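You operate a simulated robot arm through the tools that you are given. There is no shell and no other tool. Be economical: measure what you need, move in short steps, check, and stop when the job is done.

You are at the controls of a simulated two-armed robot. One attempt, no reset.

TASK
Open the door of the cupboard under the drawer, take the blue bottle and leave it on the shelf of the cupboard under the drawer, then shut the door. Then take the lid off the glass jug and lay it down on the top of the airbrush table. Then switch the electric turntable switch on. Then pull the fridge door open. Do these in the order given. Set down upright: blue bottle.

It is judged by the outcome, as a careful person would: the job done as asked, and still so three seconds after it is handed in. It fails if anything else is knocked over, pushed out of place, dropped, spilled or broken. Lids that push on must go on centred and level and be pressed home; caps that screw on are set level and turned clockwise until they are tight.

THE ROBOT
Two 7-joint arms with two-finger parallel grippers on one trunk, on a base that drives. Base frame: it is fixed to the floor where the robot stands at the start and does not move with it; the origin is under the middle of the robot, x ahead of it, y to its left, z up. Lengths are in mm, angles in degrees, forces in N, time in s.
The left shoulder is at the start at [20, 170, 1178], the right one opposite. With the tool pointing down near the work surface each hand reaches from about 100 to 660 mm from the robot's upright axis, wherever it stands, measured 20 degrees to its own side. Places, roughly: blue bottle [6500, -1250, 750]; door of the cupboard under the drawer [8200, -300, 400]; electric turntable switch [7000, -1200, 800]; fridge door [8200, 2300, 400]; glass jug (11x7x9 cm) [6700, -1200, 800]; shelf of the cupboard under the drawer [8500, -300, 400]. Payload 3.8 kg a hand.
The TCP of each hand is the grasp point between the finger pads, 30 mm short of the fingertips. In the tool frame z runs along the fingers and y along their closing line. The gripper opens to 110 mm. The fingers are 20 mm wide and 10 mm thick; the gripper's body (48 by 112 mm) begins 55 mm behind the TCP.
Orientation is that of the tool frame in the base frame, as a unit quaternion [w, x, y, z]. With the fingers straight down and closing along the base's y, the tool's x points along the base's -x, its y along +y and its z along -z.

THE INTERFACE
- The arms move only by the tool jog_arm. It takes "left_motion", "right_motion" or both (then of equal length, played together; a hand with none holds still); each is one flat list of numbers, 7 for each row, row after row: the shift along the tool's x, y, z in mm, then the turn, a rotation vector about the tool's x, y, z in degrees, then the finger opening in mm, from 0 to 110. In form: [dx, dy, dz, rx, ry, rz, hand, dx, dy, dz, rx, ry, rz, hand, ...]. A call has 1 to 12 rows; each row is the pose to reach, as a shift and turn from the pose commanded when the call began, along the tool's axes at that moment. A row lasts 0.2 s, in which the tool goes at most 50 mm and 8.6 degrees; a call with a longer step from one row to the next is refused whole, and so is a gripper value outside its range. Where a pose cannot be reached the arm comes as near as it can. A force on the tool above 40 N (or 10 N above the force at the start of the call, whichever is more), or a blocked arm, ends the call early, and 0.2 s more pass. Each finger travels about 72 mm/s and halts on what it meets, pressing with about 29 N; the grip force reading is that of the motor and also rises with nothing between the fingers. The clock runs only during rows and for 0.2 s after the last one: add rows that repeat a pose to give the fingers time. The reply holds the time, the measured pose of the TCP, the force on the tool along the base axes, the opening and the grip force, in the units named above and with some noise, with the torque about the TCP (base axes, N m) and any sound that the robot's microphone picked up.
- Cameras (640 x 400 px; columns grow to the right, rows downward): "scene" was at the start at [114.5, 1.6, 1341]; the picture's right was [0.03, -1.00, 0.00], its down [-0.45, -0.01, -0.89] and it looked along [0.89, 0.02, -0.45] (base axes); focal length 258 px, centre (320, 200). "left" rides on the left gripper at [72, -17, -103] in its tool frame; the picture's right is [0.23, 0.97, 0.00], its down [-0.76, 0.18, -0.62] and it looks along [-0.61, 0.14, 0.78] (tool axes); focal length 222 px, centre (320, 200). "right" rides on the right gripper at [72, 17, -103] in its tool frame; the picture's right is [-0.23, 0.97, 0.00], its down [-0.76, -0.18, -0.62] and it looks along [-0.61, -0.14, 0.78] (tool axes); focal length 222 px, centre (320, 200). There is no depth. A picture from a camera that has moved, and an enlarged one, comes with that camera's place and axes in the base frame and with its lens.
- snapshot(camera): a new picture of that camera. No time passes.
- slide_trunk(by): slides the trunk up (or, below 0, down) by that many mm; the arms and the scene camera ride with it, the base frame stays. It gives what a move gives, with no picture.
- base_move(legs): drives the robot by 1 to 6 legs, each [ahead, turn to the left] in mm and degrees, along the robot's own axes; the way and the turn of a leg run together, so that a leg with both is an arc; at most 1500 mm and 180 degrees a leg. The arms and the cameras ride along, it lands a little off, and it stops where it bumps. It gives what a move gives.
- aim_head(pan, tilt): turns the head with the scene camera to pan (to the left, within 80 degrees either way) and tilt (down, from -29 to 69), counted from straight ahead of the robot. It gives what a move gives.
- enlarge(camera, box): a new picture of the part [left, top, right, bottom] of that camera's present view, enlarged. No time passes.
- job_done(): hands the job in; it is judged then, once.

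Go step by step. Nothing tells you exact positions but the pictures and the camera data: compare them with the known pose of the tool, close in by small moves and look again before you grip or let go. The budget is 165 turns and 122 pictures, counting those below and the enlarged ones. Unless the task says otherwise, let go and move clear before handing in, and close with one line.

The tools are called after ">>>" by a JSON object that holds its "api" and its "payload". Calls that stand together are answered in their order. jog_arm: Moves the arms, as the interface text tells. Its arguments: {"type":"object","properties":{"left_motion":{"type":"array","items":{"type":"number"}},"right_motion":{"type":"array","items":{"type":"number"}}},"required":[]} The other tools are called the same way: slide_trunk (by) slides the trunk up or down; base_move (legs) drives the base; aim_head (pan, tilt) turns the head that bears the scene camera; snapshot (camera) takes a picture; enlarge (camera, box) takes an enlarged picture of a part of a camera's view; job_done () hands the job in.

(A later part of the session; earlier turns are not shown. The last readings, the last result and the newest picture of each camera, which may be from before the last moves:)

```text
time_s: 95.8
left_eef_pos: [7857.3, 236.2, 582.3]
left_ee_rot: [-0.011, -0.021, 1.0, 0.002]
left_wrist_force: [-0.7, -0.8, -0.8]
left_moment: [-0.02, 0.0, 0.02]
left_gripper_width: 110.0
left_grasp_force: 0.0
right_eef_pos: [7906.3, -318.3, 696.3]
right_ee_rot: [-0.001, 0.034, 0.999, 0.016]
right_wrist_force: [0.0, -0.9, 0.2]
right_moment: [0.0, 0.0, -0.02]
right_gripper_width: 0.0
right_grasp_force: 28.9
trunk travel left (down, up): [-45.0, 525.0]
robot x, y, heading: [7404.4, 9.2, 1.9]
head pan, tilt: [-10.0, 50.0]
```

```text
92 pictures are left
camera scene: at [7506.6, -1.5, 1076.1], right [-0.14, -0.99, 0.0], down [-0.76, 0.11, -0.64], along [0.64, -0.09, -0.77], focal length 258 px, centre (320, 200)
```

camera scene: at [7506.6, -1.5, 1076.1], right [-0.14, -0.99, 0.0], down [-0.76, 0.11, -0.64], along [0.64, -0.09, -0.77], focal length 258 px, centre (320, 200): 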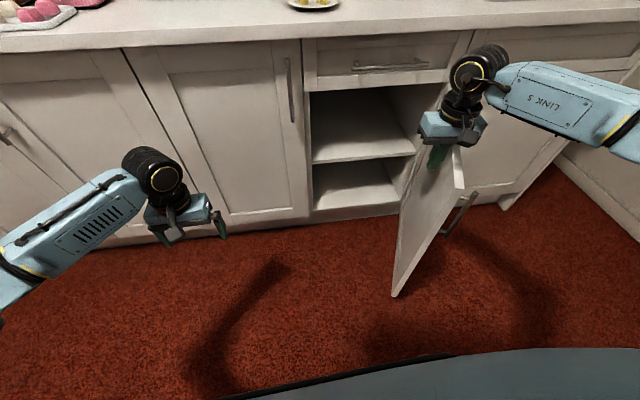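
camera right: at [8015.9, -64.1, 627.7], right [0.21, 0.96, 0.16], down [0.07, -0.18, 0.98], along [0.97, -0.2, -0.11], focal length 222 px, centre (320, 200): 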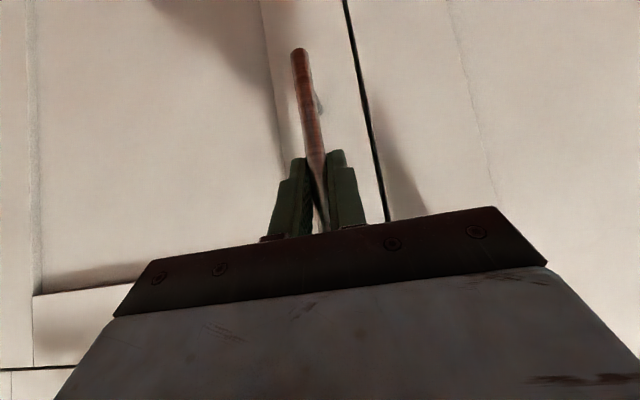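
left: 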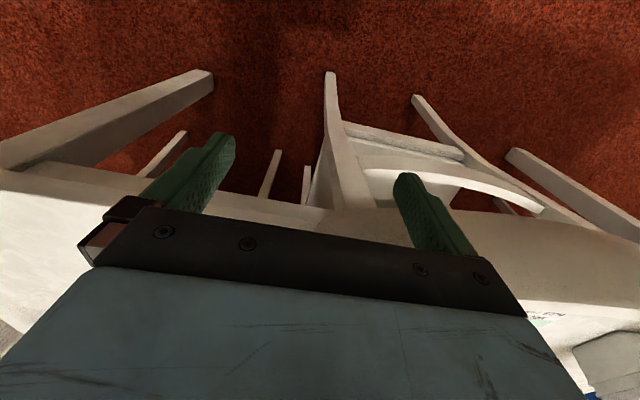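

The door swings freely now. I push it further.

>>> {"api": "jog_arm", "payload": {"right_motion": [2, -15, 0, 0, 0, 0, 0, 4, -30, 0, 0, 0, 0, 0, 6, -45, 0, 0, 0, 0, 0, 8, -60, 0, 0, 0, 0, 0, 10, -75, 0, 0, 0, 0, 0, 12, -90, 0, 0, 0, 0, 0, 14, -105, 0, 0, 0, 0, 0, 16, -120, 0, 0, 0, 0, 0, 18, -135, 0, 0, 0, 0, 0, 20, -150, 0, 0, 0, 0, 0]}}

>>> {"api": "snapshot", "payload": {"camera": "scene"}}

```text
time_s: 98.0
left_eef_pos: [7857.4, 236.6, 581.7]
left_ee_rot: [-0.011, -0.02, 1.0, 0.002]
left_wrist_force: [-0.4, 0.1, -0.5]
left_moment: [0.0, -0.04, 0.02]
left_gripper_width: 110.0
left_grasp_force: 0.1
right_eef_pos: [7876.2, -467.3, 692.4]
right_ee_rot: [0.0, 0.034, 0.999, 0.015]
right_wrist_force: [-0.3, 0.9, 0.1]
right_moment: [-0.02, 0.01, 0.01]
right_gripper_width: 0.2
right_grasp_force: 29.0
trunk travel left (down, up): [-45.0, 525.0]
robot x, y, heading: [7408.8, 10.4, 2.1]
head pan, tilt: [-10.0, 50.0]
```

```text
91 pictures are left
camera scene: at [7506.6, -1.5, 1076.1], right [-0.14, -0.99, 0.0], down [-0.76, 0.11, -0.64], along [0.64, -0.09, -0.77], focal length 258 px, centre (320, 200)
```

scene: 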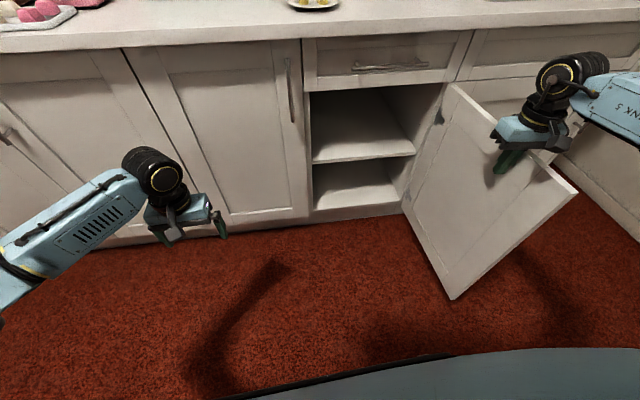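

The door is open past 90°, with the middle shelf at about z 455 and the opening's top near 735. I raise the trunk, tuck both hands in, and then drive round to the airbrush table facing it.

>>> {"api": "slide_trunk", "payload": {"by": 230}}

>>> {"api": "jog_arm", "payload": {"left_motion": [20, 0, 0, 0, 0, 0, 100, 40, 0, 0, 0, 0, 0, 90, 60, 0, 0, 0, 0, 0, 80, 80, 0, 0, 0, 0, 0, 70, 100, 0, 0, 0, 0, 0, 60, 120, 0, 0, 0, 0, 0, 60], "right_motion": [17, 40, 0, 0, 0, 0, 20, 35, 80, 0, 0, 0, 0, 40, 52, 120, 0, 0, 0, 0, 50, 70, 160, 0, 0, 0, 0, 50, 87, 200, 0, 0, 0, 0, 50, 105, 241, 0, 0, 0, 0, 50]}}

>>> {"api": "base_move", "payload": {"legs": [[0, -92], [560, 0], [0, 90], [-860, 0], [0, -90]]}}

>>> {"api": "aim_head", "payload": {"pan": 0, "tilt": 45}}

>>> {"api": "snapshot", "payload": {"camera": "scene"}}

```text
time_s: 100.5
left_eef_pos: [7856.6, 236.4, 812.1]
left_ee_rot: [-0.011, -0.021, 1.0, 0.001]
left_wrist_force: [-0.1, -0.4, -0.1]
left_moment: [-0.01, -0.02, -0.01]
left_gripper_width: 110.0
left_grasp_force: 0.1
right_eef_pos: [7875.1, -467.2, 920.6]
right_ee_rot: [0.0, 0.035, 0.999, 0.015]
right_wrist_force: [0.1, 0.0, 0.0]
right_moment: [0.01, -0.04, 0.04]
right_gripper_width: 0.0
right_grasp_force: 29.3
trunk travel left (down, up): [-275.0, 295.0]
robot x, y, heading: [7407.9, 8.7, 1.9]
head pan, tilt: [-10.0, 50.0]
```

```text
time_s: 101.9
left_eef_pos: [7737.2, 233.7, 815.4]
left_ee_rot: [-0.011, -0.021, 1.0, 0.001]
left_wrist_force: [-0.1, -0.1, -0.3]
left_moment: [0.02, 0.0, 0.02]
left_gripper_width: 60.1
left_grasp_force: 0.2
right_eef_pos: [7785.7, -221.4, 929.3]
right_ee_rot: [0.0, 0.035, 0.999, 0.015]
right_wrist_force: [-0.4, 0.8, -0.1]
right_moment: [0.0, -0.01, -0.02]
right_gripper_width: 50.0
right_grasp_force: 0.1
trunk travel left (down, up): [-275.0, 295.0]
robot x, y, heading: [7406.8, 10.9, 2.3]
head pan, tilt: [-10.0, 50.0]
```

```text
time_s: 104.6
left_eef_pos: [7787.2, -127.2, 814.8]
left_ee_rot: [-0.01, 0.425, 0.905, 0.007]
left_wrist_force: [0.1, -0.5, -0.4]
left_moment: [-0.03, -0.01, 0.01]
left_gripper_width: 60.0
left_grasp_force: 0.0
right_eef_pos: [7454.6, -438.1, 929.7]
right_ee_rot: [0.006, 0.474, 0.88, 0.014]
right_wrist_force: [-0.4, 0.4, -0.1]
right_moment: [0.04, -0.01, 0.0]
right_gripper_width: 50.1
right_grasp_force: 0.1
trunk travel left (down, up): [-275.0, 295.0]
robot x, y, heading: [7407.2, -0.3, -50.4]
head pan, tilt: [-10.0, 50.0]
stopped in leg 1: the robot was blocked; the commanded pose is now the measured one
```

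```text
time_s: 105.3
left_eef_pos: [7787.5, -125.2, 814.9]
left_ee_rot: [-0.01, 0.426, 0.905, 0.008]
left_wrist_force: [-1.2, 1.0, 0.2]
left_moment: [0.03, 0.01, -0.01]
left_gripper_width: 59.8
left_grasp_force: 0.1
right_eef_pos: [7455.7, -439.2, 928.6]
right_ee_rot: [0.007, 0.474, 0.88, 0.013]
right_wrist_force: [-0.2, -0.3, -0.1]
right_moment: [0.0, 0.01, -0.01]
right_gripper_width: 50.1
right_grasp_force: 0.1
trunk travel left (down, up): [-275.0, 295.0]
robot x, y, heading: [7408.3, 4.5, -50.7]
head pan, tilt: [0.0, 45.0]
```

```text
90 pictures are left
camera scene: at [7475.5, -78.5, 1312.9], right [-0.77, -0.63, 0.0], down [-0.45, 0.55, -0.71], along [0.45, -0.55, -0.71], focal length 258 px, centre (320, 200)
```

scene: 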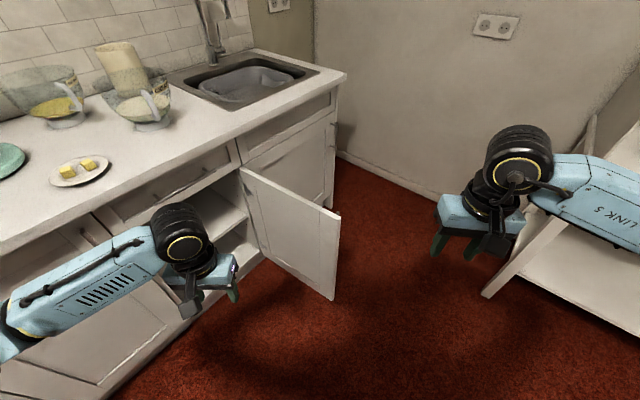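

The turn was blocked, most likely by the base's rear corner meeting the baking table. I edge forward, turn more, and pass between the table corner and the open door.

>>> {"api": "base_move", "payload": {"legs": [[110, 0], [0, -58], [500, 0]]}}

>>> {"api": "aim_head", "payload": {"pan": 0, "tilt": 45}}

>>> {"api": "snapshot", "payload": {"camera": "scene"}}

```text
time_s: 111.6
left_eef_pos: [7417.5, -943.1, 814.2]
left_ee_rot: [-0.005, 0.809, 0.588, 0.012]
left_wrist_force: [0.2, 0.0, 0.1]
left_moment: [0.03, -0.02, 0.0]
left_gripper_width: 60.2
left_grasp_force: 0.0
right_eef_pos: [6974.3, -831.4, 929.4]
right_ee_rot: [0.013, 0.84, 0.543, 0.009]
right_wrist_force: [-0.8, -0.6, 0.6]
right_moment: [0.02, -0.02, 0.02]
right_gripper_width: 50.1
right_grasp_force: 0.0
trunk travel left (down, up): [-275.0, 295.0]
robot x, y, heading: [7321.7, -557.5, -108.3]
head pan, tilt: [0.0, 45.0]
```

```text
time_s: 112.2
left_eef_pos: [7416.6, -943.3, 814.8]
left_ee_rot: [-0.006, 0.809, 0.588, 0.012]
left_wrist_force: [0.3, 0.5, -0.5]
left_moment: [-0.05, 0.03, -0.02]
left_gripper_width: 59.8
left_grasp_force: 0.0
right_eef_pos: [6974.3, -830.0, 930.4]
right_ee_rot: [0.013, 0.84, 0.543, 0.009]
right_wrist_force: [-0.3, -0.7, 0.3]
right_moment: [0.01, -0.01, 0.0]
right_gripper_width: 50.2
right_grasp_force: 0.0
trunk travel left (down, up): [-275.0, 295.0]
robot x, y, heading: [7320.4, -554.4, -108.4]
head pan, tilt: [0.0, 45.0]
```

```text
89 pictures are left
camera scene: at [7291.3, -654.1, 1313.0], right [-0.95, 0.31, 0.0], down [0.22, 0.67, -0.71], along [-0.22, -0.67, -0.71], focal length 258 px, centre (320, 200)
```

scene: 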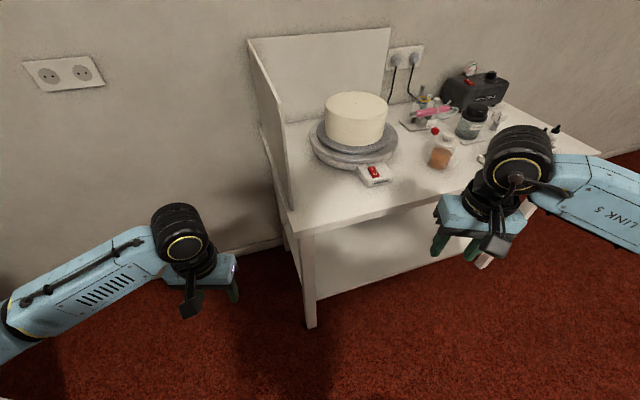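

Good view. The turntable switch is near (6937, -1189, 800). I move along the aisle to stand opposite the bottle rack.

>>> {"api": "base_move", "payload": {"legs": [[0, -71], [720, 0], [0, 89]]}}

>>> {"api": "aim_head", "payload": {"pan": 0, "tilt": 50}}

>>> {"api": "snapshot", "payload": {"camera": "scene"}}

```text
time_s: 123.0
left_eef_pos: [6807.7, -911.6, 815.1]
left_ee_rot: [-0.008, 0.707, 0.707, 0.01]
left_wrist_force: [-0.4, -0.3, 1.0]
left_moment: [0.03, -0.03, 0.0]
left_gripper_width: 60.1
left_grasp_force: 0.0
right_eef_pos: [6351.3, -939.6, 928.2]
right_ee_rot: [0.011, 0.745, 0.667, 0.012]
right_wrist_force: [-0.5, 0.8, -0.2]
right_moment: [-0.02, 0.01, 0.0]
right_gripper_width: 50.0
right_grasp_force: 0.1
trunk travel left (down, up): [-275.0, 295.0]
robot x, y, heading: [6598.5, -570.7, -90.7]
head pan, tilt: [0.0, 45.0]
```

```text
time_s: 123.7
left_eef_pos: [6808.1, -912.5, 815.3]
left_ee_rot: [-0.006, 0.708, 0.706, 0.01]
left_wrist_force: [0.0, 0.2, -0.6]
left_moment: [0.0, -0.03, -0.04]
left_gripper_width: 60.1
left_grasp_force: 0.0
right_eef_pos: [6352.7, -939.6, 928.7]
right_ee_rot: [0.011, 0.745, 0.667, 0.012]
right_wrist_force: [0.3, 0.6, 0.0]
right_moment: [0.0, -0.01, 0.02]
right_gripper_width: 50.2
right_grasp_force: 0.1
trunk travel left (down, up): [-275.0, 295.0]
robot x, y, heading: [6599.2, -571.1, -90.2]
head pan, tilt: [0.0, 50.0]
```

```text
88 pictures are left
camera scene: at [6599.2, -671.5, 1306.1], right [-1.0, 0.01, 0.0], down [0.0, 0.77, -0.64], along [0.0, -0.64, -0.77], focal length 258 px, centre (320, 200)
```

scene: 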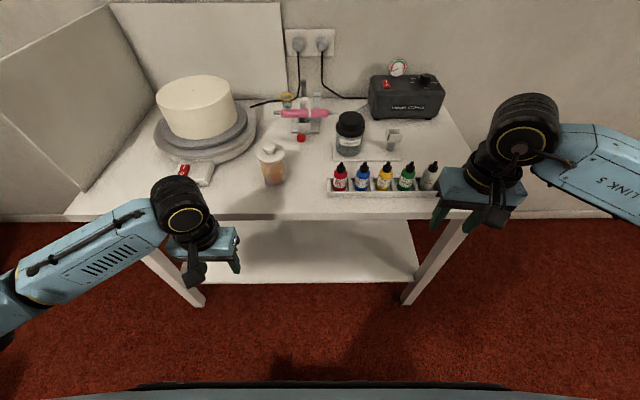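

>>> {"api": "enlarge", "payload": {"camera": "scene", "box": [240, 120, 448, 250]}}

```text
3.08 times, centred on (344, 185) of scene
camera zoom: at [6599.2, -671.5, 1306.1], right [-1.0, 0.01, 0.0], down [0.0, 0.77, -0.64], along [0.0, -0.64, -0.77], focal length 794 px, centre (246, 246)
```

zoom: 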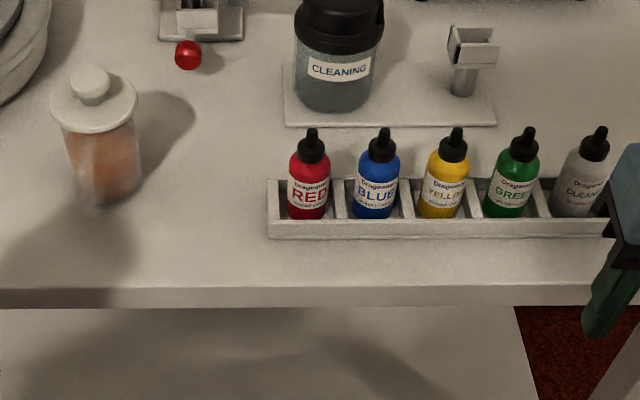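

The rack holds five bottles 61 mm apart. The blue one is at about (6486, -1152), with its body top near z 832. I bring the right hand to a pitched pre-grasp above and in front of it.

>>> {"api": "jog_arm", "payload": {"right_motion": [-21, 25, 6, -0.4, -7.5, -1, 50, -42, 49, 12, -0.8, -15, -2, 50, -63, 74, 18, -1.2, -22.5, -3, 50, -84, 99, 25, -1.7, -30, -4, 50, -105, 123, 31, -2.1, -37.5, -5, 50, -126, 148, 37, -2.5, -45, -6, 50, -126, 148, 37, -2.5, -45, -6, 50]}}

>>> {"api": "snapshot", "payload": {"camera": "right"}}

>>> {"api": "enlarge", "payload": {"camera": "scene", "box": [260, 100, 468, 230]}}

```text
time_s: 125.2
left_eef_pos: [6807.4, -911.2, 815.0]
left_ee_rot: [-0.007, 0.707, 0.707, 0.01]
left_wrist_force: [-0.2, 0.0, 0.0]
left_moment: [-0.03, -0.01, 0.04]
left_gripper_width: 60.1
left_grasp_force: 0.0
right_eef_pos: [6486.5, -1082.3, 895.4]
right_ee_rot: [0.283, 0.657, 0.649, -0.261]
right_wrist_force: [-0.2, 0.1, 0.4]
right_moment: [-0.02, -0.01, 0.03]
right_gripper_width: 50.1
right_grasp_force: 0.0
trunk travel left (down, up): [-275.0, 295.0]
robot x, y, heading: [6597.6, -573.4, -90.3]
head pan, tilt: [0.0, 50.0]
```

```text
86 pictures are left
camera right: at [6502.8, -958.4, 916.9], right [0.97, -0.16, 0.19], down [-0.21, -0.09, 0.97], along [-0.14, -0.98, -0.12], focal length 222 px, centre (320, 200)
```

right: 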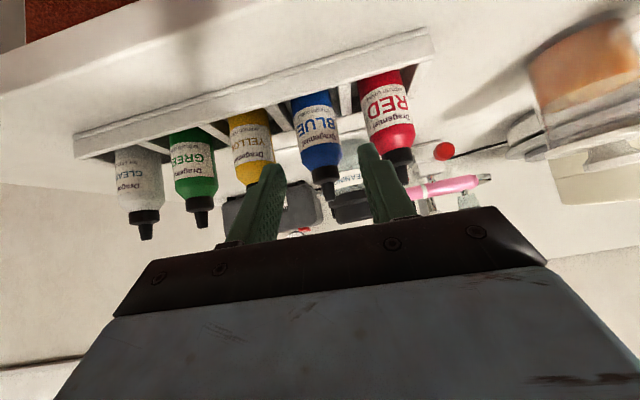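

```text
3.08 times, centred on (364, 165) of scene
camera zoom: at [6599.0, -671.4, 1306.1], right [-1.0, 0.01, 0.0], down [0.0, 0.77, -0.64], along [0.0, -0.64, -0.77], focal length 794 px, centre (185, 308)
```

zoom: 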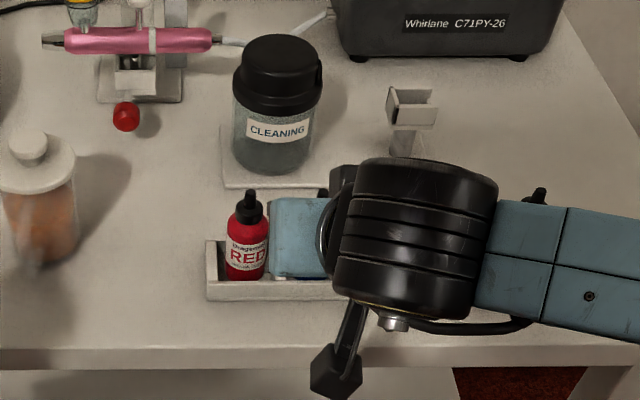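

My estimates agree on blue at x≈6487, y≈-1130, with its body from z≈796 to 858. I approach 40 mm along the tool and check.

>>> {"api": "jog_arm", "payload": {"right_motion": [0, 0, 13, 0, 0, 0, 48, 0, 0, 27, 0, 0, 0, 48, 0, 0, 40, 0, 0, 0, 48]}}

>>> {"api": "snapshot", "payload": {"camera": "right"}}

```text
time_s: 126.0
left_eef_pos: [6806.8, -911.8, 814.8]
left_ee_rot: [-0.008, 0.708, 0.706, 0.009]
left_wrist_force: [0.0, -0.3, -0.4]
left_moment: [0.0, 0.04, 0.03]
left_gripper_width: 60.3
left_grasp_force: 0.1
right_eef_pos: [6488.2, -1110.9, 867.9]
right_ee_rot: [0.281, 0.657, 0.649, -0.261]
right_wrist_force: [-0.3, -0.3, 0.0]
right_moment: [-0.01, -0.02, -0.01]
right_gripper_width: 48.2
right_grasp_force: 0.0
trunk travel left (down, up): [-275.0, 295.0]
robot x, y, heading: [6594.3, -574.4, -90.3]
head pan, tilt: [0.0, 50.0]
```

```text
84 pictures are left
camera right: at [6503.9, -987.3, 889.6], right [0.97, -0.16, 0.19], down [-0.21, -0.1, 0.97], along [-0.14, -0.98, -0.13], focal length 222 px, centre (320, 200)
```

right: 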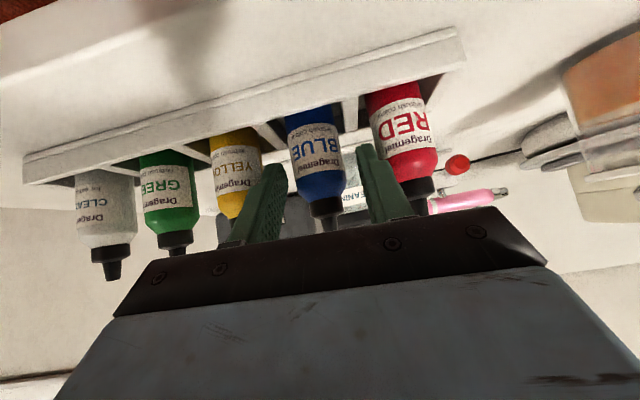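

The bottle is nearly centred between the fingers. I advance the last 29 mm and close gently.

>>> {"api": "jog_arm", "payload": {"right_motion": [0, -1, 10, 0, 0, 0, 48, 0, -2, 20, 0, 0, 0, 48, 0, -3, 29, 0, 0, 0, 48, 0, -3, 29, 0, 0, 0, 40, 0, -3, 29, 0, 0, 0, 30, 0, -3, 29, 0, 0, 0, 20, 0, -3, 29, 0, 0, 0, 10, 0, -3, 29, 0, 0, 0, 10]}}

>>> {"api": "snapshot", "payload": {"camera": "right"}}

```text
time_s: 127.8
left_eef_pos: [6809.0, -910.7, 816.3]
left_ee_rot: [-0.006, 0.708, 0.706, 0.01]
left_wrist_force: [0.1, -0.4, -0.7]
left_moment: [-0.04, -0.02, 0.04]
left_gripper_width: 60.2
left_grasp_force: 0.0
right_eef_pos: [6485.8, -1131.9, 849.5]
right_ee_rot: [0.284, 0.656, 0.648, -0.262]
right_wrist_force: [-7.4, 0.1, 17.2]
right_moment: [-0.24, 0.67, -0.09]
right_gripper_width: 32.6
right_grasp_force: 29.4
trunk travel left (down, up): [-275.0, 295.0]
robot x, y, heading: [6599.4, -573.7, -90.3]
head pan, tilt: [0.0, 50.0]
```

```text
83 pictures are left
camera right: at [6501.0, -1007.7, 871.3], right [0.97, -0.16, 0.19], down [-0.21, -0.09, 0.97], along [-0.14, -0.98, -0.12], focal length 222 px, centre (320, 200)
```

right: 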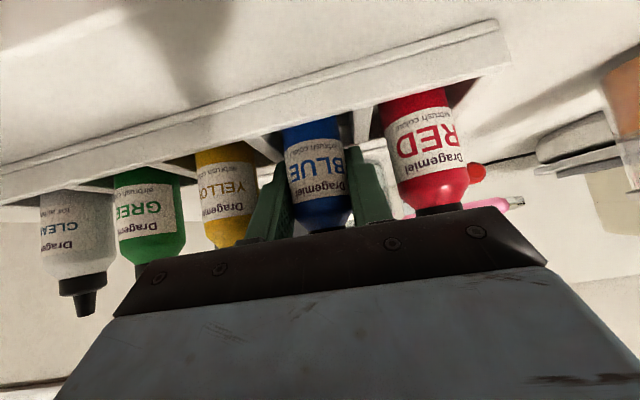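

The bottle is gripped at 32.6 mm. I lift straight up.

>>> {"api": "jog_arm", "payload": {"right_motion": [-7, 0, -7, 0, 0, 0, 5, -18, 0, -18, 0, 0, 0, 5, -32, 0, -32, 0, 0, 0, 5, -48, 0, -48, 0, 0, 0, 5, -66, 0, -66, 0, 0, 0, 5, -85, 0, -85, 0, 0, 0, 5, -100, 0, -100, 0, 0, 0, 5]}}

>>> {"api": "snapshot", "payload": {"camera": "right"}}

>>> {"api": "snapshot", "payload": {"camera": "scene"}}

```text
time_s: 129.4
left_eef_pos: [6807.5, -910.8, 815.1]
left_ee_rot: [-0.007, 0.708, 0.706, 0.01]
left_wrist_force: [0.4, -0.1, 0.2]
left_moment: [-0.05, 0.03, 0.03]
left_gripper_width: 59.8
left_grasp_force: 0.1
right_eef_pos: [6479.9, -1130.8, 990.7]
right_ee_rot: [0.282, 0.657, 0.649, -0.26]
right_wrist_force: [-0.1, 0.1, -1.2]
right_moment: [-0.03, 0.04, -0.02]
right_gripper_width: 32.2
right_grasp_force: 29.9
trunk travel left (down, up): [-275.0, 295.0]
robot x, y, heading: [6599.0, -574.8, -90.2]
head pan, tilt: [0.0, 50.0]
```

```text
82 pictures are left
camera right: at [6495.6, -1007.2, 1012.1], right [0.97, -0.16, 0.19], down [-0.21, -0.1, 0.97], along [-0.14, -0.98, -0.13], focal length 222 px, centre (320, 200)
```

right: 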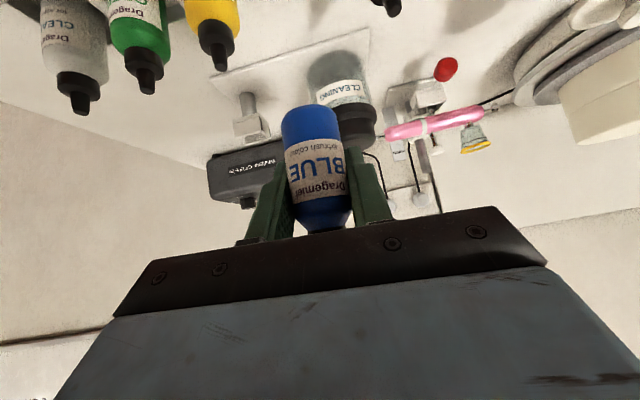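

```text
81 pictures are left
camera scene: at [6599.2, -671.4, 1306.1], right [-1.0, 0.01, 0.0], down [0.0, 0.77, -0.64], along [0.0, -0.64, -0.77], focal length 258 px, centre (320, 200)
```

scene: 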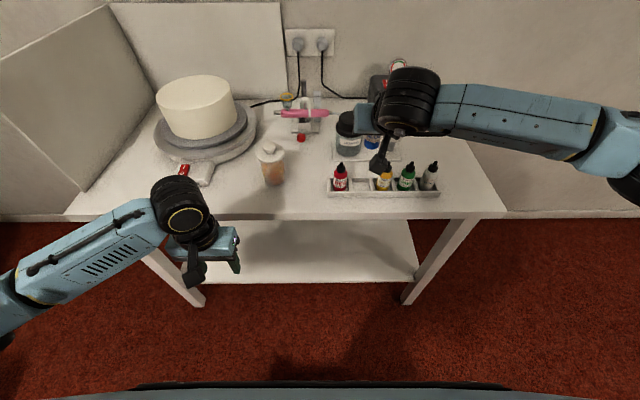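

The blue bottle is held and upright. I draw the hand in a little and drive back to the cupboard.

>>> {"api": "jog_arm", "payload": {"right_motion": [16, 0, -16, 0, 0, 0, 5, 32, 0, -32, 0, 0, 0, 5, 48, 0, -48, 0, 0, 0, 5, 64, 0, -64, 0, 0, 0, 5]}}

>>> {"api": "base_move", "payload": {"legs": [[0, 90], [750, 0], [0, 74], [520, 0], [0, -74]]}}

>>> {"api": "aim_head", "payload": {"pan": -15, "tilt": 50}}

>>> {"api": "snapshot", "payload": {"camera": "scene"}}

```text
time_s: 130.4
left_eef_pos: [6807.4, -911.1, 814.6]
left_ee_rot: [-0.007, 0.708, 0.706, 0.01]
left_wrist_force: [-1.5, 0.6, 0.2]
left_moment: [-0.02, -0.01, 0.0]
left_gripper_width: 59.6
left_grasp_force: 0.0
right_eef_pos: [6480.5, -1038.9, 988.4]
right_ee_rot: [0.281, 0.658, 0.648, -0.261]
right_wrist_force: [0.2, 0.2, -1.6]
right_moment: [0.02, 0.01, -0.02]
right_gripper_width: 32.1
right_grasp_force: 29.3
trunk travel left (down, up): [-275.0, 295.0]
robot x, y, heading: [6598.8, -568.2, -90.7]
head pan, tilt: [0.0, 50.0]
```

```text
time_s: 147.3
left_eef_pos: [7860.6, 120.2, 814.5]
left_ee_rot: [-0.013, 0.002, 1.0, 0.004]
left_wrist_force: [0.6, -0.9, -0.7]
left_moment: [0.04, -0.02, 0.0]
left_gripper_width: 60.0
left_grasp_force: 0.0
right_eef_pos: [7987.8, -208.0, 987.4]
right_ee_rot: [0.383, 0.007, 0.924, 0.014]
right_wrist_force: [0.8, 0.2, 0.2]
right_moment: [-0.01, 0.0, 0.0]
right_gripper_width: 32.4
right_grasp_force: 29.5
trunk travel left (down, up): [-275.0, 295.0]
robot x, y, heading: [7521.1, -88.9, -0.5]
head pan, tilt: [0.0, 50.0]
```

```text
time_s: 148.1
left_eef_pos: [7860.9, 118.9, 814.7]
left_ee_rot: [-0.013, 0.003, 1.0, 0.003]
left_wrist_force: [-1.2, -0.2, -0.4]
left_moment: [0.02, -0.01, 0.01]
left_gripper_width: 60.2
left_grasp_force: 0.1
right_eef_pos: [7988.5, -208.3, 986.5]
right_ee_rot: [0.384, 0.008, 0.923, 0.014]
right_wrist_force: [0.6, 0.0, 0.1]
right_moment: [0.05, -0.02, 0.02]
right_gripper_width: 32.3
right_grasp_force: 28.6
trunk travel left (down, up): [-275.0, 295.0]
robot x, y, heading: [7519.5, -89.7, -0.5]
head pan, tilt: [-15.0, 50.0]
```

```text
80 pictures are left
camera scene: at [7617.6, -111.3, 1306.0], right [-0.27, -0.96, 0.0], down [-0.74, 0.2, -0.64], along [0.62, -0.17, -0.77], focal length 258 px, centre (320, 200)
```

scene: 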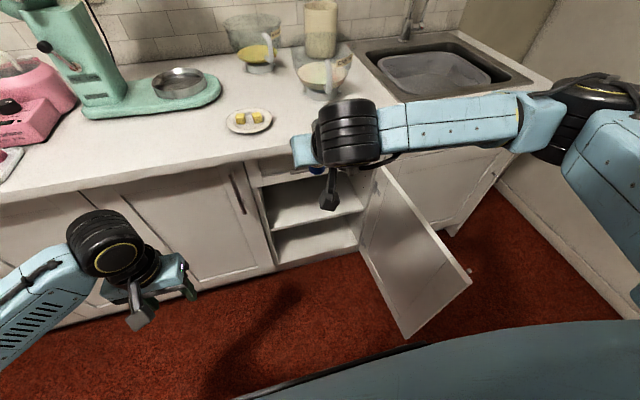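

I'm well placed. I lower the trunk fully and look into the cupboard.

>>> {"api": "slide_trunk", "payload": {"by": -270}}

>>> {"api": "snapshot", "payload": {"camera": "scene"}}

>>> {"api": "snapshot", "payload": {"camera": "right"}}

```text
time_s: 150.9
left_eef_pos: [7860.1, 119.1, 545.5]
left_ee_rot: [-0.012, 0.003, 1.0, 0.003]
left_wrist_force: [0.2, -0.5, -0.7]
left_moment: [-0.02, -0.02, 0.0]
left_gripper_width: 59.9
left_grasp_force: 0.1
right_eef_pos: [7987.9, -207.1, 716.8]
right_ee_rot: [0.384, 0.007, 0.923, 0.015]
right_wrist_force: [0.0, -1.3, -0.6]
right_moment: [0.0, 0.02, 0.04]
right_gripper_width: 32.5
right_grasp_force: 29.3
trunk travel left (down, up): [-5.0, 565.0]
robot x, y, heading: [7520.5, -94.4, -0.6]
head pan, tilt: [-15.0, 50.0]
```

```text
79 pictures are left
camera scene: at [7617.5, -111.4, 1036.1], right [-0.27, -0.96, 0.0], down [-0.74, 0.2, -0.64], along [0.62, -0.17, -0.77], focal length 258 px, centre (320, 200)
```

scene: 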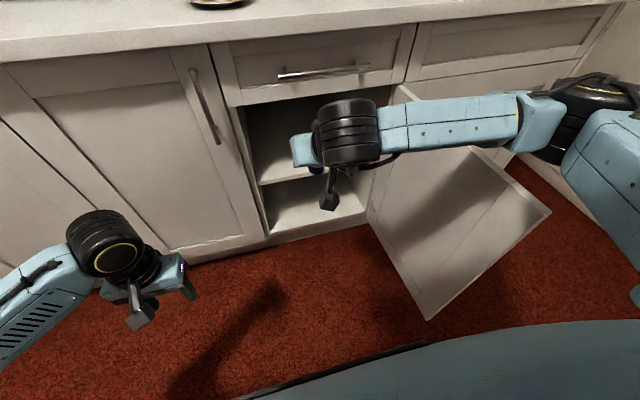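

```text
78 pictures are left
camera right: at [7863.0, -192.2, 739.5], right [0.16, 0.97, 0.19], down [0.1, -0.21, 0.97], along [0.98, -0.14, -0.13], focal length 222 px, centre (320, 200)
```

right: 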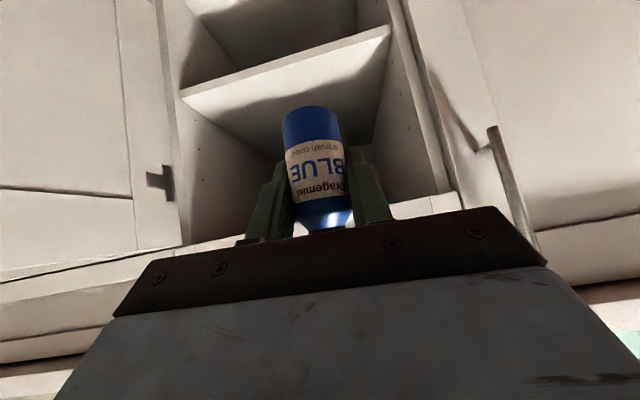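

The shelf's front edge is near x≈8220, z≈430, and the opening spans y≈-75 to -440. I lower the bottle to shelf-entry height in front of the opening.

>>> {"api": "jog_arm", "payload": {"right_motion": [7, -2, 31, 0, 0, 0, 5, 13, -4, 62, 0, 0, 0, 5, 20, -6, 93, 0, 0, 0, 5, 26, -8, 124, 0, 0, 0, 5, 33, -10, 155, 0, 0, 0, 5, 40, -12, 186, 0, 0, 0, 5, 46, -14, 218, 0, 0, 0, 5, 46, -14, 218, 0, 0, 0, 5]}}

>>> {"api": "snapshot", "payload": {"camera": "right"}}

>>> {"api": "snapshot", "payload": {"camera": "scene"}}

```text
time_s: 152.7
left_eef_pos: [7859.9, 119.8, 544.6]
left_ee_rot: [-0.012, 0.003, 1.0, 0.003]
left_wrist_force: [-0.2, 0.6, -0.5]
left_moment: [0.01, 0.0, 0.04]
left_gripper_width: 60.1
left_grasp_force: 0.0
right_eef_pos: [8108.6, -215.9, 530.0]
right_ee_rot: [0.384, 0.006, 0.923, 0.015]
right_wrist_force: [-0.3, 0.3, -0.6]
right_moment: [0.0, -0.01, 0.02]
right_gripper_width: 32.4
right_grasp_force: 29.0
trunk travel left (down, up): [-5.0, 565.0]
robot x, y, heading: [7522.0, -91.8, -0.7]
head pan, tilt: [-15.0, 50.0]
```

```text
77 pictures are left
camera right: at [7983.6, -200.1, 552.3], right [0.16, 0.97, 0.19], down [0.1, -0.21, 0.97], along [0.98, -0.14, -0.13], focal length 222 px, centre (320, 200)
```

right: 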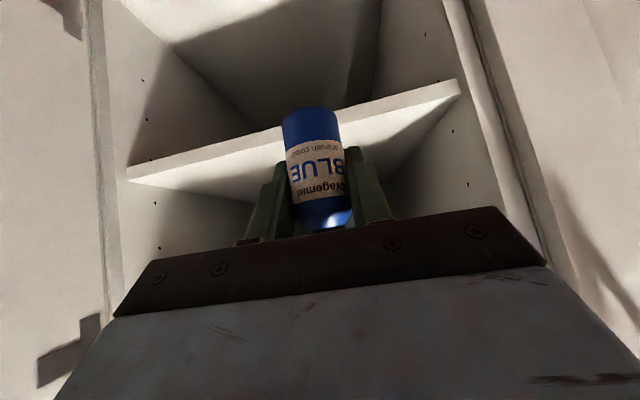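

```text
76 pictures are left
camera scene: at [7617.6, -111.4, 1036.1], right [-0.27, -0.96, 0.0], down [-0.74, 0.2, -0.64], along [0.62, -0.17, -0.77], focal length 258 px, centre (320, 200)
```

scene: 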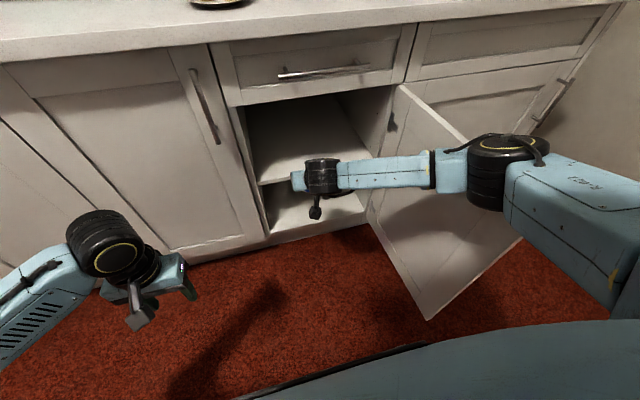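

The right forearm would run close to the open door's top edge from here. I back the hand out and come in from further left at an angle instead.

>>> {"api": "jog_arm", "payload": {"right_motion": [-7, 2, -31, 0, 0, 0, 5, -13, 4, -62, 0, 0, 0, 5, -20, 6, -93, 0, 0, 0, 5, -26, 8, -124, 0, 0, 0, 5, -33, 10, -155, 0, 0, 0, 5, -40, 12, -186, 0, 0, 0, 5, -40, 14, -222, 0, 0, 0, 5, -26, 14, -236, 0, 0, 0, 5]}}

>>> {"api": "slide_trunk", "payload": {"by": 160}}

>>> {"api": "base_move", "payload": {"legs": [[0, 82], [268, 0], [0, -97]]}}

>>> {"api": "snapshot", "payload": {"camera": "scene"}}

```text
time_s: 154.5
left_eef_pos: [7859.5, 119.2, 544.6]
left_ee_rot: [-0.012, 0.002, 1.0, 0.002]
left_wrist_force: [0.9, -0.5, -0.8]
left_moment: [-0.02, -0.02, 0.01]
left_gripper_width: 59.9
left_grasp_force: 0.0
right_eef_pos: [7961.6, -208.4, 717.7]
right_ee_rot: [0.383, 0.007, 0.923, 0.015]
right_wrist_force: [1.0, 0.0, 0.3]
right_moment: [0.03, -0.01, 0.01]
right_gripper_width: 32.6
right_grasp_force: 28.9
trunk travel left (down, up): [-5.0, 565.0]
robot x, y, heading: [7519.8, -89.8, -0.5]
head pan, tilt: [-15.0, 50.0]
```

```text
time_s: 156.3
left_eef_pos: [7860.2, 119.6, 704.2]
left_ee_rot: [-0.012, 0.003, 1.0, 0.003]
left_wrist_force: [0.6, -1.1, 0.8]
left_moment: [0.03, 0.03, 0.01]
left_gripper_width: 60.2
left_grasp_force: 0.2
right_eef_pos: [7960.9, -208.6, 875.7]
right_ee_rot: [0.384, 0.007, 0.923, 0.015]
right_wrist_force: [0.0, -0.5, -0.7]
right_moment: [-0.01, -0.01, 0.0]
right_gripper_width: 32.3
right_grasp_force: 29.5
trunk travel left (down, up): [-165.0, 405.0]
robot x, y, heading: [7519.8, -90.5, -0.7]
head pan, tilt: [-15.0, 50.0]
```

```text
time_s: 165.8
left_eef_pos: [7941.0, 294.1, 704.2]
left_ee_rot: [-0.012, 0.128, 0.992, 0.004]
left_wrist_force: [0.0, 0.3, -0.8]
left_moment: [0.02, 0.0, -0.01]
left_gripper_width: 59.9
left_grasp_force: 0.0
right_eef_pos: [7956.7, -49.6, 876.7]
right_ee_rot: [0.383, 0.122, 0.915, -0.033]
right_wrist_force: [-0.4, 0.4, 0.2]
right_moment: [-0.02, 0.0, -0.03]
right_gripper_width: 32.3
right_grasp_force: 29.3
trunk travel left (down, up): [-165.0, 405.0]
robot x, y, heading: [7558.8, 179.3, -14.8]
head pan, tilt: [-15.0, 50.0]
```

```text
75 pictures are left
camera scene: at [7648.2, 131.3, 1196.0], right [-0.5, -0.87, 0.0], down [-0.66, 0.38, -0.64], along [0.56, -0.32, -0.77], focal length 258 px, centre (320, 200)
```

scene: 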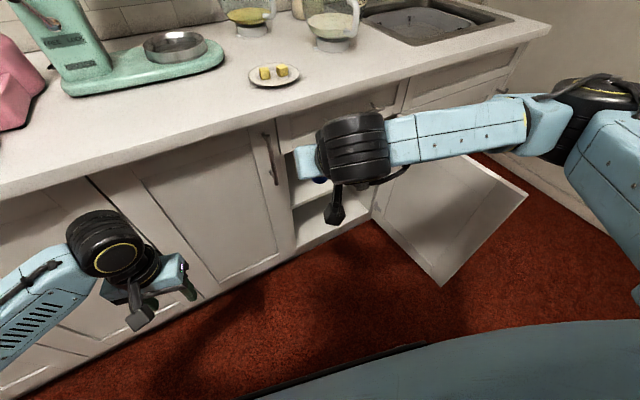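

The elbow would still come near the door, so I open it wider first. I turn right and use the free left hand, fingers down, to push the door further round.

>>> {"api": "base_move", "payload": {"legs": [[0, -65], [260, 0]]}}

>>> {"api": "aim_head", "payload": {"pan": 25, "tilt": 45}}

>>> {"api": "snapshot", "payload": {"camera": "scene"}}

```text
time_s: 170.5
left_eef_pos: [7866.4, -374.8, 704.8]
left_ee_rot: [-0.008, 0.643, 0.766, 0.011]
left_wrist_force: [-0.4, -0.4, -0.3]
left_moment: [-0.05, -0.01, -0.05]
left_gripper_width: 59.9
left_grasp_force: 0.1
right_eef_pos: [7564.3, -533.9, 875.7]
right_ee_rot: [0.303, 0.598, 0.704, -0.235]
right_wrist_force: [0.8, 0.0, -0.4]
right_moment: [0.03, 0.01, 0.01]
right_gripper_width: 32.4
right_grasp_force: 28.6
trunk travel left (down, up): [-165.0, 405.0]
robot x, y, heading: [7603.1, -82.6, -80.6]
head pan, tilt: [-15.0, 50.0]
```

```text
time_s: 171.6
left_eef_pos: [7868.2, -375.7, 705.2]
left_ee_rot: [-0.007, 0.644, 0.765, 0.01]
left_wrist_force: [0.2, 0.7, 0.1]
left_moment: [0.01, 0.01, -0.01]
left_gripper_width: 60.2
left_grasp_force: 0.0
right_eef_pos: [7563.5, -533.3, 875.4]
right_ee_rot: [0.303, 0.598, 0.704, -0.235]
right_wrist_force: [-0.7, -0.3, -0.1]
right_moment: [0.0, 0.02, -0.02]
right_gripper_width: 32.3
right_grasp_force: 29.0
trunk travel left (down, up): [-165.0, 405.0]
robot x, y, heading: [7602.2, -73.9, -80.5]
head pan, tilt: [25.0, 45.0]
```

```text
74 pictures are left
camera scene: at [7653.5, -166.8, 1203.0], right [-0.82, -0.57, 0.0], down [-0.4, 0.58, -0.71], along [0.4, -0.58, -0.71], focal length 258 px, centre (320, 200)
```

scene: 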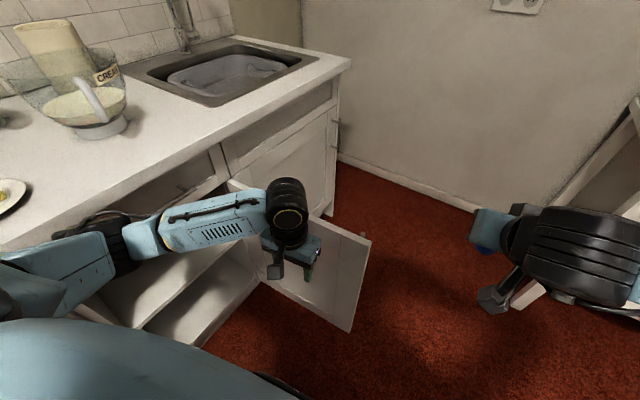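

The left hand is inside the door. I push slowly forward.

>>> {"api": "jog_arm", "payload": {"left_motion": [-25, 0, 0, 0, 0, 0, 40, -50, 0, 0, 0, 0, 0, 20, -75, 0, 0, 0, 0, 0, 0, -92, 0, 0, 0, 0, 0, 0, -108, 0, 0, 0, 0, 0, 0, -124, 0, 0, 0, 0, 0, 0, -141, 0, 0, 0, 0, 0, 0, -158, 0, 0, 0, 0, 0, 0, -175, 0, 0, 0, 0, 0, 0, -193, 0, 0, 0, 0, 0, 0, -211, 0, 0, 0, 0, 0, 0, -230, 0, 0, 0, 0, 0, 0]}}

>>> {"api": "jog_arm", "payload": {"left_motion": [-12, 0, 0, 0, 0, 0, 0, -25, 0, 0, 0, 0, 0, 0, -38, 0, 0, 0, 0, 0, 0, -51, 0, 0, 0, 0, 0, 0, -64, 0, 0, 0, 0, 0, 0, -77, 0, 0, 0, 0, 0, 0, -90, 0, 0, 0, 0, 0, 0]}}

>>> {"api": "snapshot", "payload": {"camera": "scene"}}

```text
time_s: 172.9
left_eef_pos: [7884.8, -478.4, 703.1]
left_ee_rot: [-0.015, 0.648, 0.761, 0.018]
left_wrist_force: [-2.2, 16.2, 8.8]
left_moment: [-0.41, 0.11, -0.23]
left_gripper_width: 0.0
left_grasp_force: 29.2
right_eef_pos: [7563.5, -532.7, 875.4]
right_ee_rot: [0.304, 0.598, 0.704, -0.235]
right_wrist_force: [-0.2, 0.0, -0.8]
right_moment: [0.0, 0.01, -0.01]
right_gripper_width: 32.2
right_grasp_force: 29.1
trunk travel left (down, up): [-165.0, 405.0]
robot x, y, heading: [7599.2, -80.4, -80.2]
head pan, tilt: [25.0, 45.0]
stopped in row 6 (left hand): the force on the tool passed its limit at 48 N (the readings are from after the stop); the commanded pose is now the measured one
```

```text
time_s: 173.2
left_eef_pos: [7883.9, -479.8, 701.3]
left_ee_rot: [-0.021, 0.65, 0.76, 0.023]
left_wrist_force: [-3.1, 18.9, 10.9]
left_moment: [-0.55, 0.06, -0.28]
left_gripper_width: 0.0
left_grasp_force: 28.8
right_eef_pos: [7563.7, -531.6, 876.8]
right_ee_rot: [0.305, 0.597, 0.704, -0.235]
right_wrist_force: [0.2, 0.0, -0.1]
right_moment: [0.0, -0.02, -0.01]
right_gripper_width: 32.1
right_grasp_force: 28.9
trunk travel left (down, up): [-165.0, 405.0]
robot x, y, heading: [7604.8, -79.1, -80.1]
head pan, tilt: [25.0, 45.0]
stopped in row 1 (left hand): the force on the tool passed its limit at 52 N (the readings are from after the stop); the commanded pose is now the measured one
```

```text
73 pictures are left
camera scene: at [7653.4, -164.0, 1203.2], right [-0.82, -0.57, 0.0], down [-0.4, 0.58, -0.71], along [0.4, -0.58, -0.71], focal length 258 px, centre (320, 200)
```

scene: 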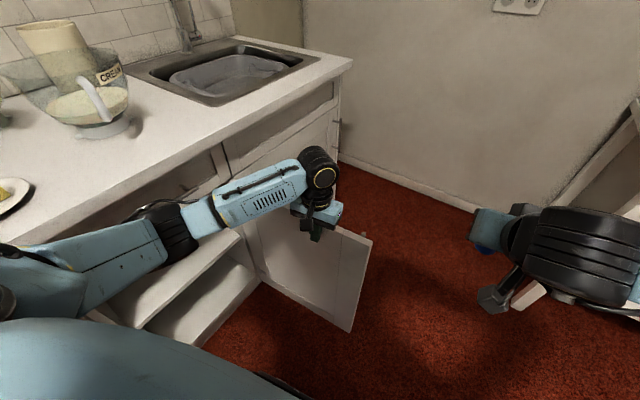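

The door is at its stop at about 105°. I'll change hands instead: set the bottle upright on the free counter front, then take it with the left arm, whose elbow stays clear of the door. I retreat the left hand and reposition.

>>> {"api": "jog_arm", "payload": {"left_motion": [30, 0, 0, 0, 0, 0, 0, 65, 0, 0, 0, 0, 0, 20, 100, 0, 0, 0, 0, 0, 50]}}

>>> {"api": "slide_trunk", "payload": {"by": 215}}

>>> {"api": "base_move", "payload": {"legs": [[0, 160], [145, 0], [0, -80]]}}

>>> {"api": "aim_head", "payload": {"pan": 0, "tilt": 48}}

>>> {"api": "snapshot", "payload": {"camera": "scene"}}

```text
time_s: 174.1
left_eef_pos: [7870.8, -382.7, 706.6]
left_ee_rot: [-0.019, 0.649, 0.76, 0.023]
left_wrist_force: [0.0, 0.1, -0.2]
left_moment: [0.01, 0.0, 0.01]
left_gripper_width: 50.0
left_grasp_force: 0.0
right_eef_pos: [7563.8, -533.8, 876.1]
right_ee_rot: [0.304, 0.597, 0.705, -0.234]
right_wrist_force: [0.9, -0.9, -0.4]
right_moment: [-0.03, 0.02, -0.04]
right_gripper_width: 31.9
right_grasp_force: 28.7
trunk travel left (down, up): [-165.0, 405.0]
robot x, y, heading: [7602.7, -77.7, -80.4]
head pan, tilt: [25.0, 45.0]
```

```text
time_s: 176.3
left_eef_pos: [7869.1, -382.2, 921.5]
left_ee_rot: [-0.019, 0.648, 0.761, 0.023]
left_wrist_force: [-0.1, 0.1, -1.0]
left_moment: [0.04, -0.01, 0.02]
left_gripper_width: 49.9
left_grasp_force: 0.0
right_eef_pos: [7564.7, -533.2, 1091.3]
right_ee_rot: [0.304, 0.597, 0.704, -0.234]
right_wrist_force: [0.4, -0.4, -0.7]
right_moment: [0.05, 0.01, 0.0]
right_gripper_width: 32.3
right_grasp_force: 29.0
trunk travel left (down, up): [-380.0, 190.0]
robot x, y, heading: [7599.8, -80.9, -80.2]
head pan, tilt: [25.0, 45.0]
```

```text
time_s: 187.7
left_eef_pos: [7977.3, 270.0, 920.9]
left_ee_rot: [-0.029, 0.016, 0.999, 0.005]
left_wrist_force: [0.8, 0.0, 0.0]
left_moment: [0.01, 0.01, -0.03]
left_gripper_width: 50.4
left_grasp_force: 0.0
right_eef_pos: [8067.1, -60.7, 1090.8]
right_ee_rot: [0.384, 0.012, 0.923, 0.012]
right_wrist_force: [-0.8, 0.3, -0.5]
right_moment: [0.02, 0.0, 0.0]
right_gripper_width: 32.4
right_grasp_force: 29.1
trunk travel left (down, up): [-380.0, 190.0]
robot x, y, heading: [7626.9, 63.2, -1.2]
head pan, tilt: [25.0, 45.0]
```

```text
time_s: 188.6
left_eef_pos: [7978.7, 268.3, 921.3]
left_ee_rot: [-0.029, 0.016, 0.999, 0.006]
left_wrist_force: [-0.1, -0.3, -1.1]
left_moment: [0.01, -0.01, -0.02]
left_gripper_width: 49.9
left_grasp_force: 0.1
right_eef_pos: [8066.6, -59.1, 1090.5]
right_ee_rot: [0.384, 0.012, 0.923, 0.012]
right_wrist_force: [-0.2, -0.3, -0.9]
right_moment: [0.0, -0.01, -0.03]
right_gripper_width: 32.4
right_grasp_force: 29.0
trunk travel left (down, up): [-380.0, 190.0]
robot x, y, heading: [7623.9, 60.8, -1.2]
head pan, tilt: [0.0, 48.0]
```

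```text
72 pictures are left
camera scene: at [7728.8, 61.3, 1413.8], right [-0.02, -1.0, 0.0], down [-0.74, 0.01, -0.67], along [0.67, -0.01, -0.74], focal length 258 px, centre (320, 200)
```

scene: 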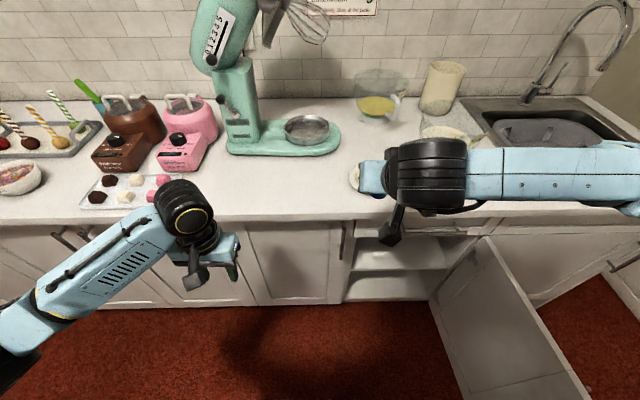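

The counter front near (8220, 90) is free, between the mixer and the butter plate. I move the bottle over that spot.

>>> {"api": "jog_arm", "payload": {"right_motion": [-6, 24, 25, 0, 0, 0, 5, -12, 48, 50, 0, 0, 0, 5, -18, 70, 75, 0, 0, 0, 5, -24, 92, 100, 0, 0, 0, 5, -30, 112, 125, 0, 0, 0, 5, -35, 130, 150, 0, 0, 0, 5, -39, 148, 174, 0, 0, 0, 5, -39, 148, 174, 0, 0, 0, 5]}}

>>> {"api": "snapshot", "payload": {"camera": "right"}}

>>> {"api": "snapshot", "payload": {"camera": "scene"}}

```text
time_s: 190.4
left_eef_pos: [7977.1, 268.1, 921.5]
left_ee_rot: [-0.028, 0.015, 0.999, 0.005]
left_wrist_force: [0.0, -0.1, 0.0]
left_moment: [0.01, 0.01, 0.0]
left_gripper_width: 50.2
left_grasp_force: 0.0
right_eef_pos: [8218.5, 88.5, 1000.2]
right_ee_rot: [0.383, 0.013, 0.923, 0.012]
right_wrist_force: [0.8, 0.1, -0.3]
right_moment: [0.03, 0.01, 0.0]
right_gripper_width: 32.4
right_grasp_force: 28.9
trunk travel left (down, up): [-380.0, 190.0]
robot x, y, heading: [7629.8, 63.6, -1.0]
head pan, tilt: [0.0, 48.0]
```

```text
71 pictures are left
camera right: at [8094.5, 106.8, 1021.6], right [0.17, 0.97, 0.19], down [0.09, -0.21, 0.97], along [0.98, -0.15, -0.13], focal length 222 px, centre (320, 200)
```

right: 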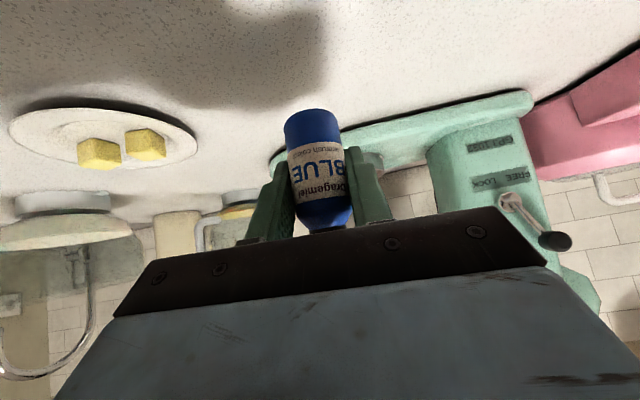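

```text
70 pictures are left
camera scene: at [7728.6, 60.6, 1413.8], right [-0.02, -1.0, 0.0], down [-0.74, 0.02, -0.67], along [0.67, -0.01, -0.74], focal length 258 px, centre (320, 200)
```

scene: 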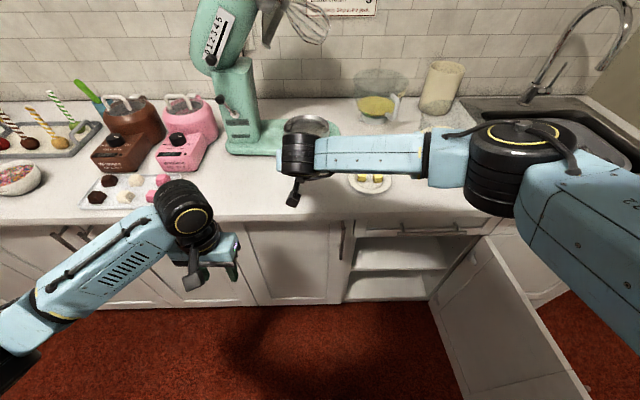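

All clear beneath the bottle. I lower it slowly towards contact.

>>> {"api": "jog_arm", "payload": {"right_motion": [9, 0, 9, 0, 0, 0, 5, 18, -1, 18, 0, 0, 0, 5, 23, -1, 23, 0, 0, 0, 5, 26, -1, 26, 0, 0, 0, 5, 28, -1, 28, 0, 0, 0, 5, 30, -1, 30, 0, 0, 0, 5, 30, -1, 30, 0, 0, 0, 5]}}

>>> {"api": "snapshot", "payload": {"camera": "right"}}

```text
time_s: 192.0
left_eef_pos: [7978.1, 269.3, 921.2]
left_ee_rot: [-0.028, 0.016, 0.999, 0.005]
left_wrist_force: [0.0, 0.3, -0.3]
left_moment: [0.0, 0.05, 0.01]
left_gripper_width: 50.0
left_grasp_force: 0.1
right_eef_pos: [8220.9, 89.2, 958.1]
right_ee_rot: [0.384, 0.013, 0.923, 0.012]
right_wrist_force: [-0.7, 1.0, -0.7]
right_moment: [0.01, -0.01, 0.0]
right_gripper_width: 32.2
right_grasp_force: 28.8
trunk travel left (down, up): [-380.0, 190.0]
robot x, y, heading: [7628.0, 64.2, -1.2]
head pan, tilt: [0.0, 48.0]
```

```text
69 pictures are left
camera right: at [8095.7, 107.3, 980.2], right [0.17, 0.97, 0.19], down [0.09, -0.21, 0.97], along [0.98, -0.15, -0.13], focal length 222 px, centre (320, 200)
```

right: 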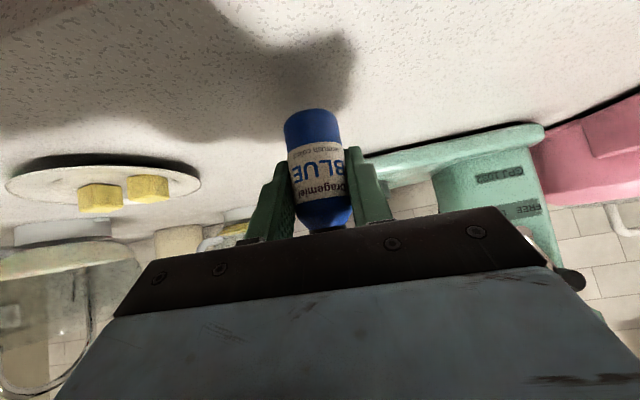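

No contact yet, so I continue in small steps.

>>> {"api": "jog_arm", "payload": {"right_motion": [2, 0, 2, 0, 0, 0, 5, 4, 0, 4, 0, 0, 0, 5, 6, 0, 6, 0, 0, 0, 5, 8, 0, 8, 0, 0, 0, 5, 9.5, 0, 9.5, 0, 0, 0, 5, 11, 0, 11, 0, 0, 0, 5, 12.5, 0, 12.5, 0, 0, 0, 5]}}

>>> {"api": "snapshot", "payload": {"camera": "right"}}

```text
time_s: 193.6
left_eef_pos: [7976.6, 269.3, 921.0]
left_ee_rot: [-0.027, 0.016, 1.0, 0.005]
left_wrist_force: [0.3, 0.1, -0.1]
left_moment: [-0.04, 0.0, 0.01]
left_gripper_width: 50.1
left_grasp_force: 0.0
right_eef_pos: [8220.6, 90.4, 944.2]
right_ee_rot: [0.386, 0.013, 0.922, 0.013]
right_wrist_force: [-2.8, -2.5, 18.0]
right_moment: [-0.31, 0.03, -0.01]
right_gripper_width: 32.1
right_grasp_force: 28.9
trunk travel left (down, up): [-380.0, 190.0]
robot x, y, heading: [7629.3, 65.0, -1.5]
head pan, tilt: [0.0, 48.0]
```

```text
68 pictures are left
camera right: at [8095.8, 107.6, 965.1], right [0.17, 0.97, 0.19], down [0.09, -0.21, 0.97], along [0.98, -0.15, -0.12], focal length 222 px, centre (320, 200)
```

right: 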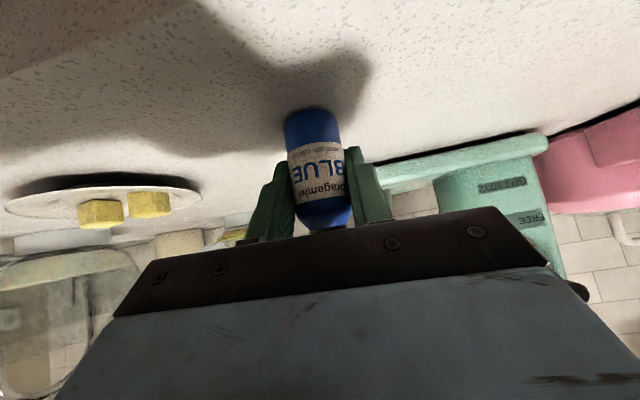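

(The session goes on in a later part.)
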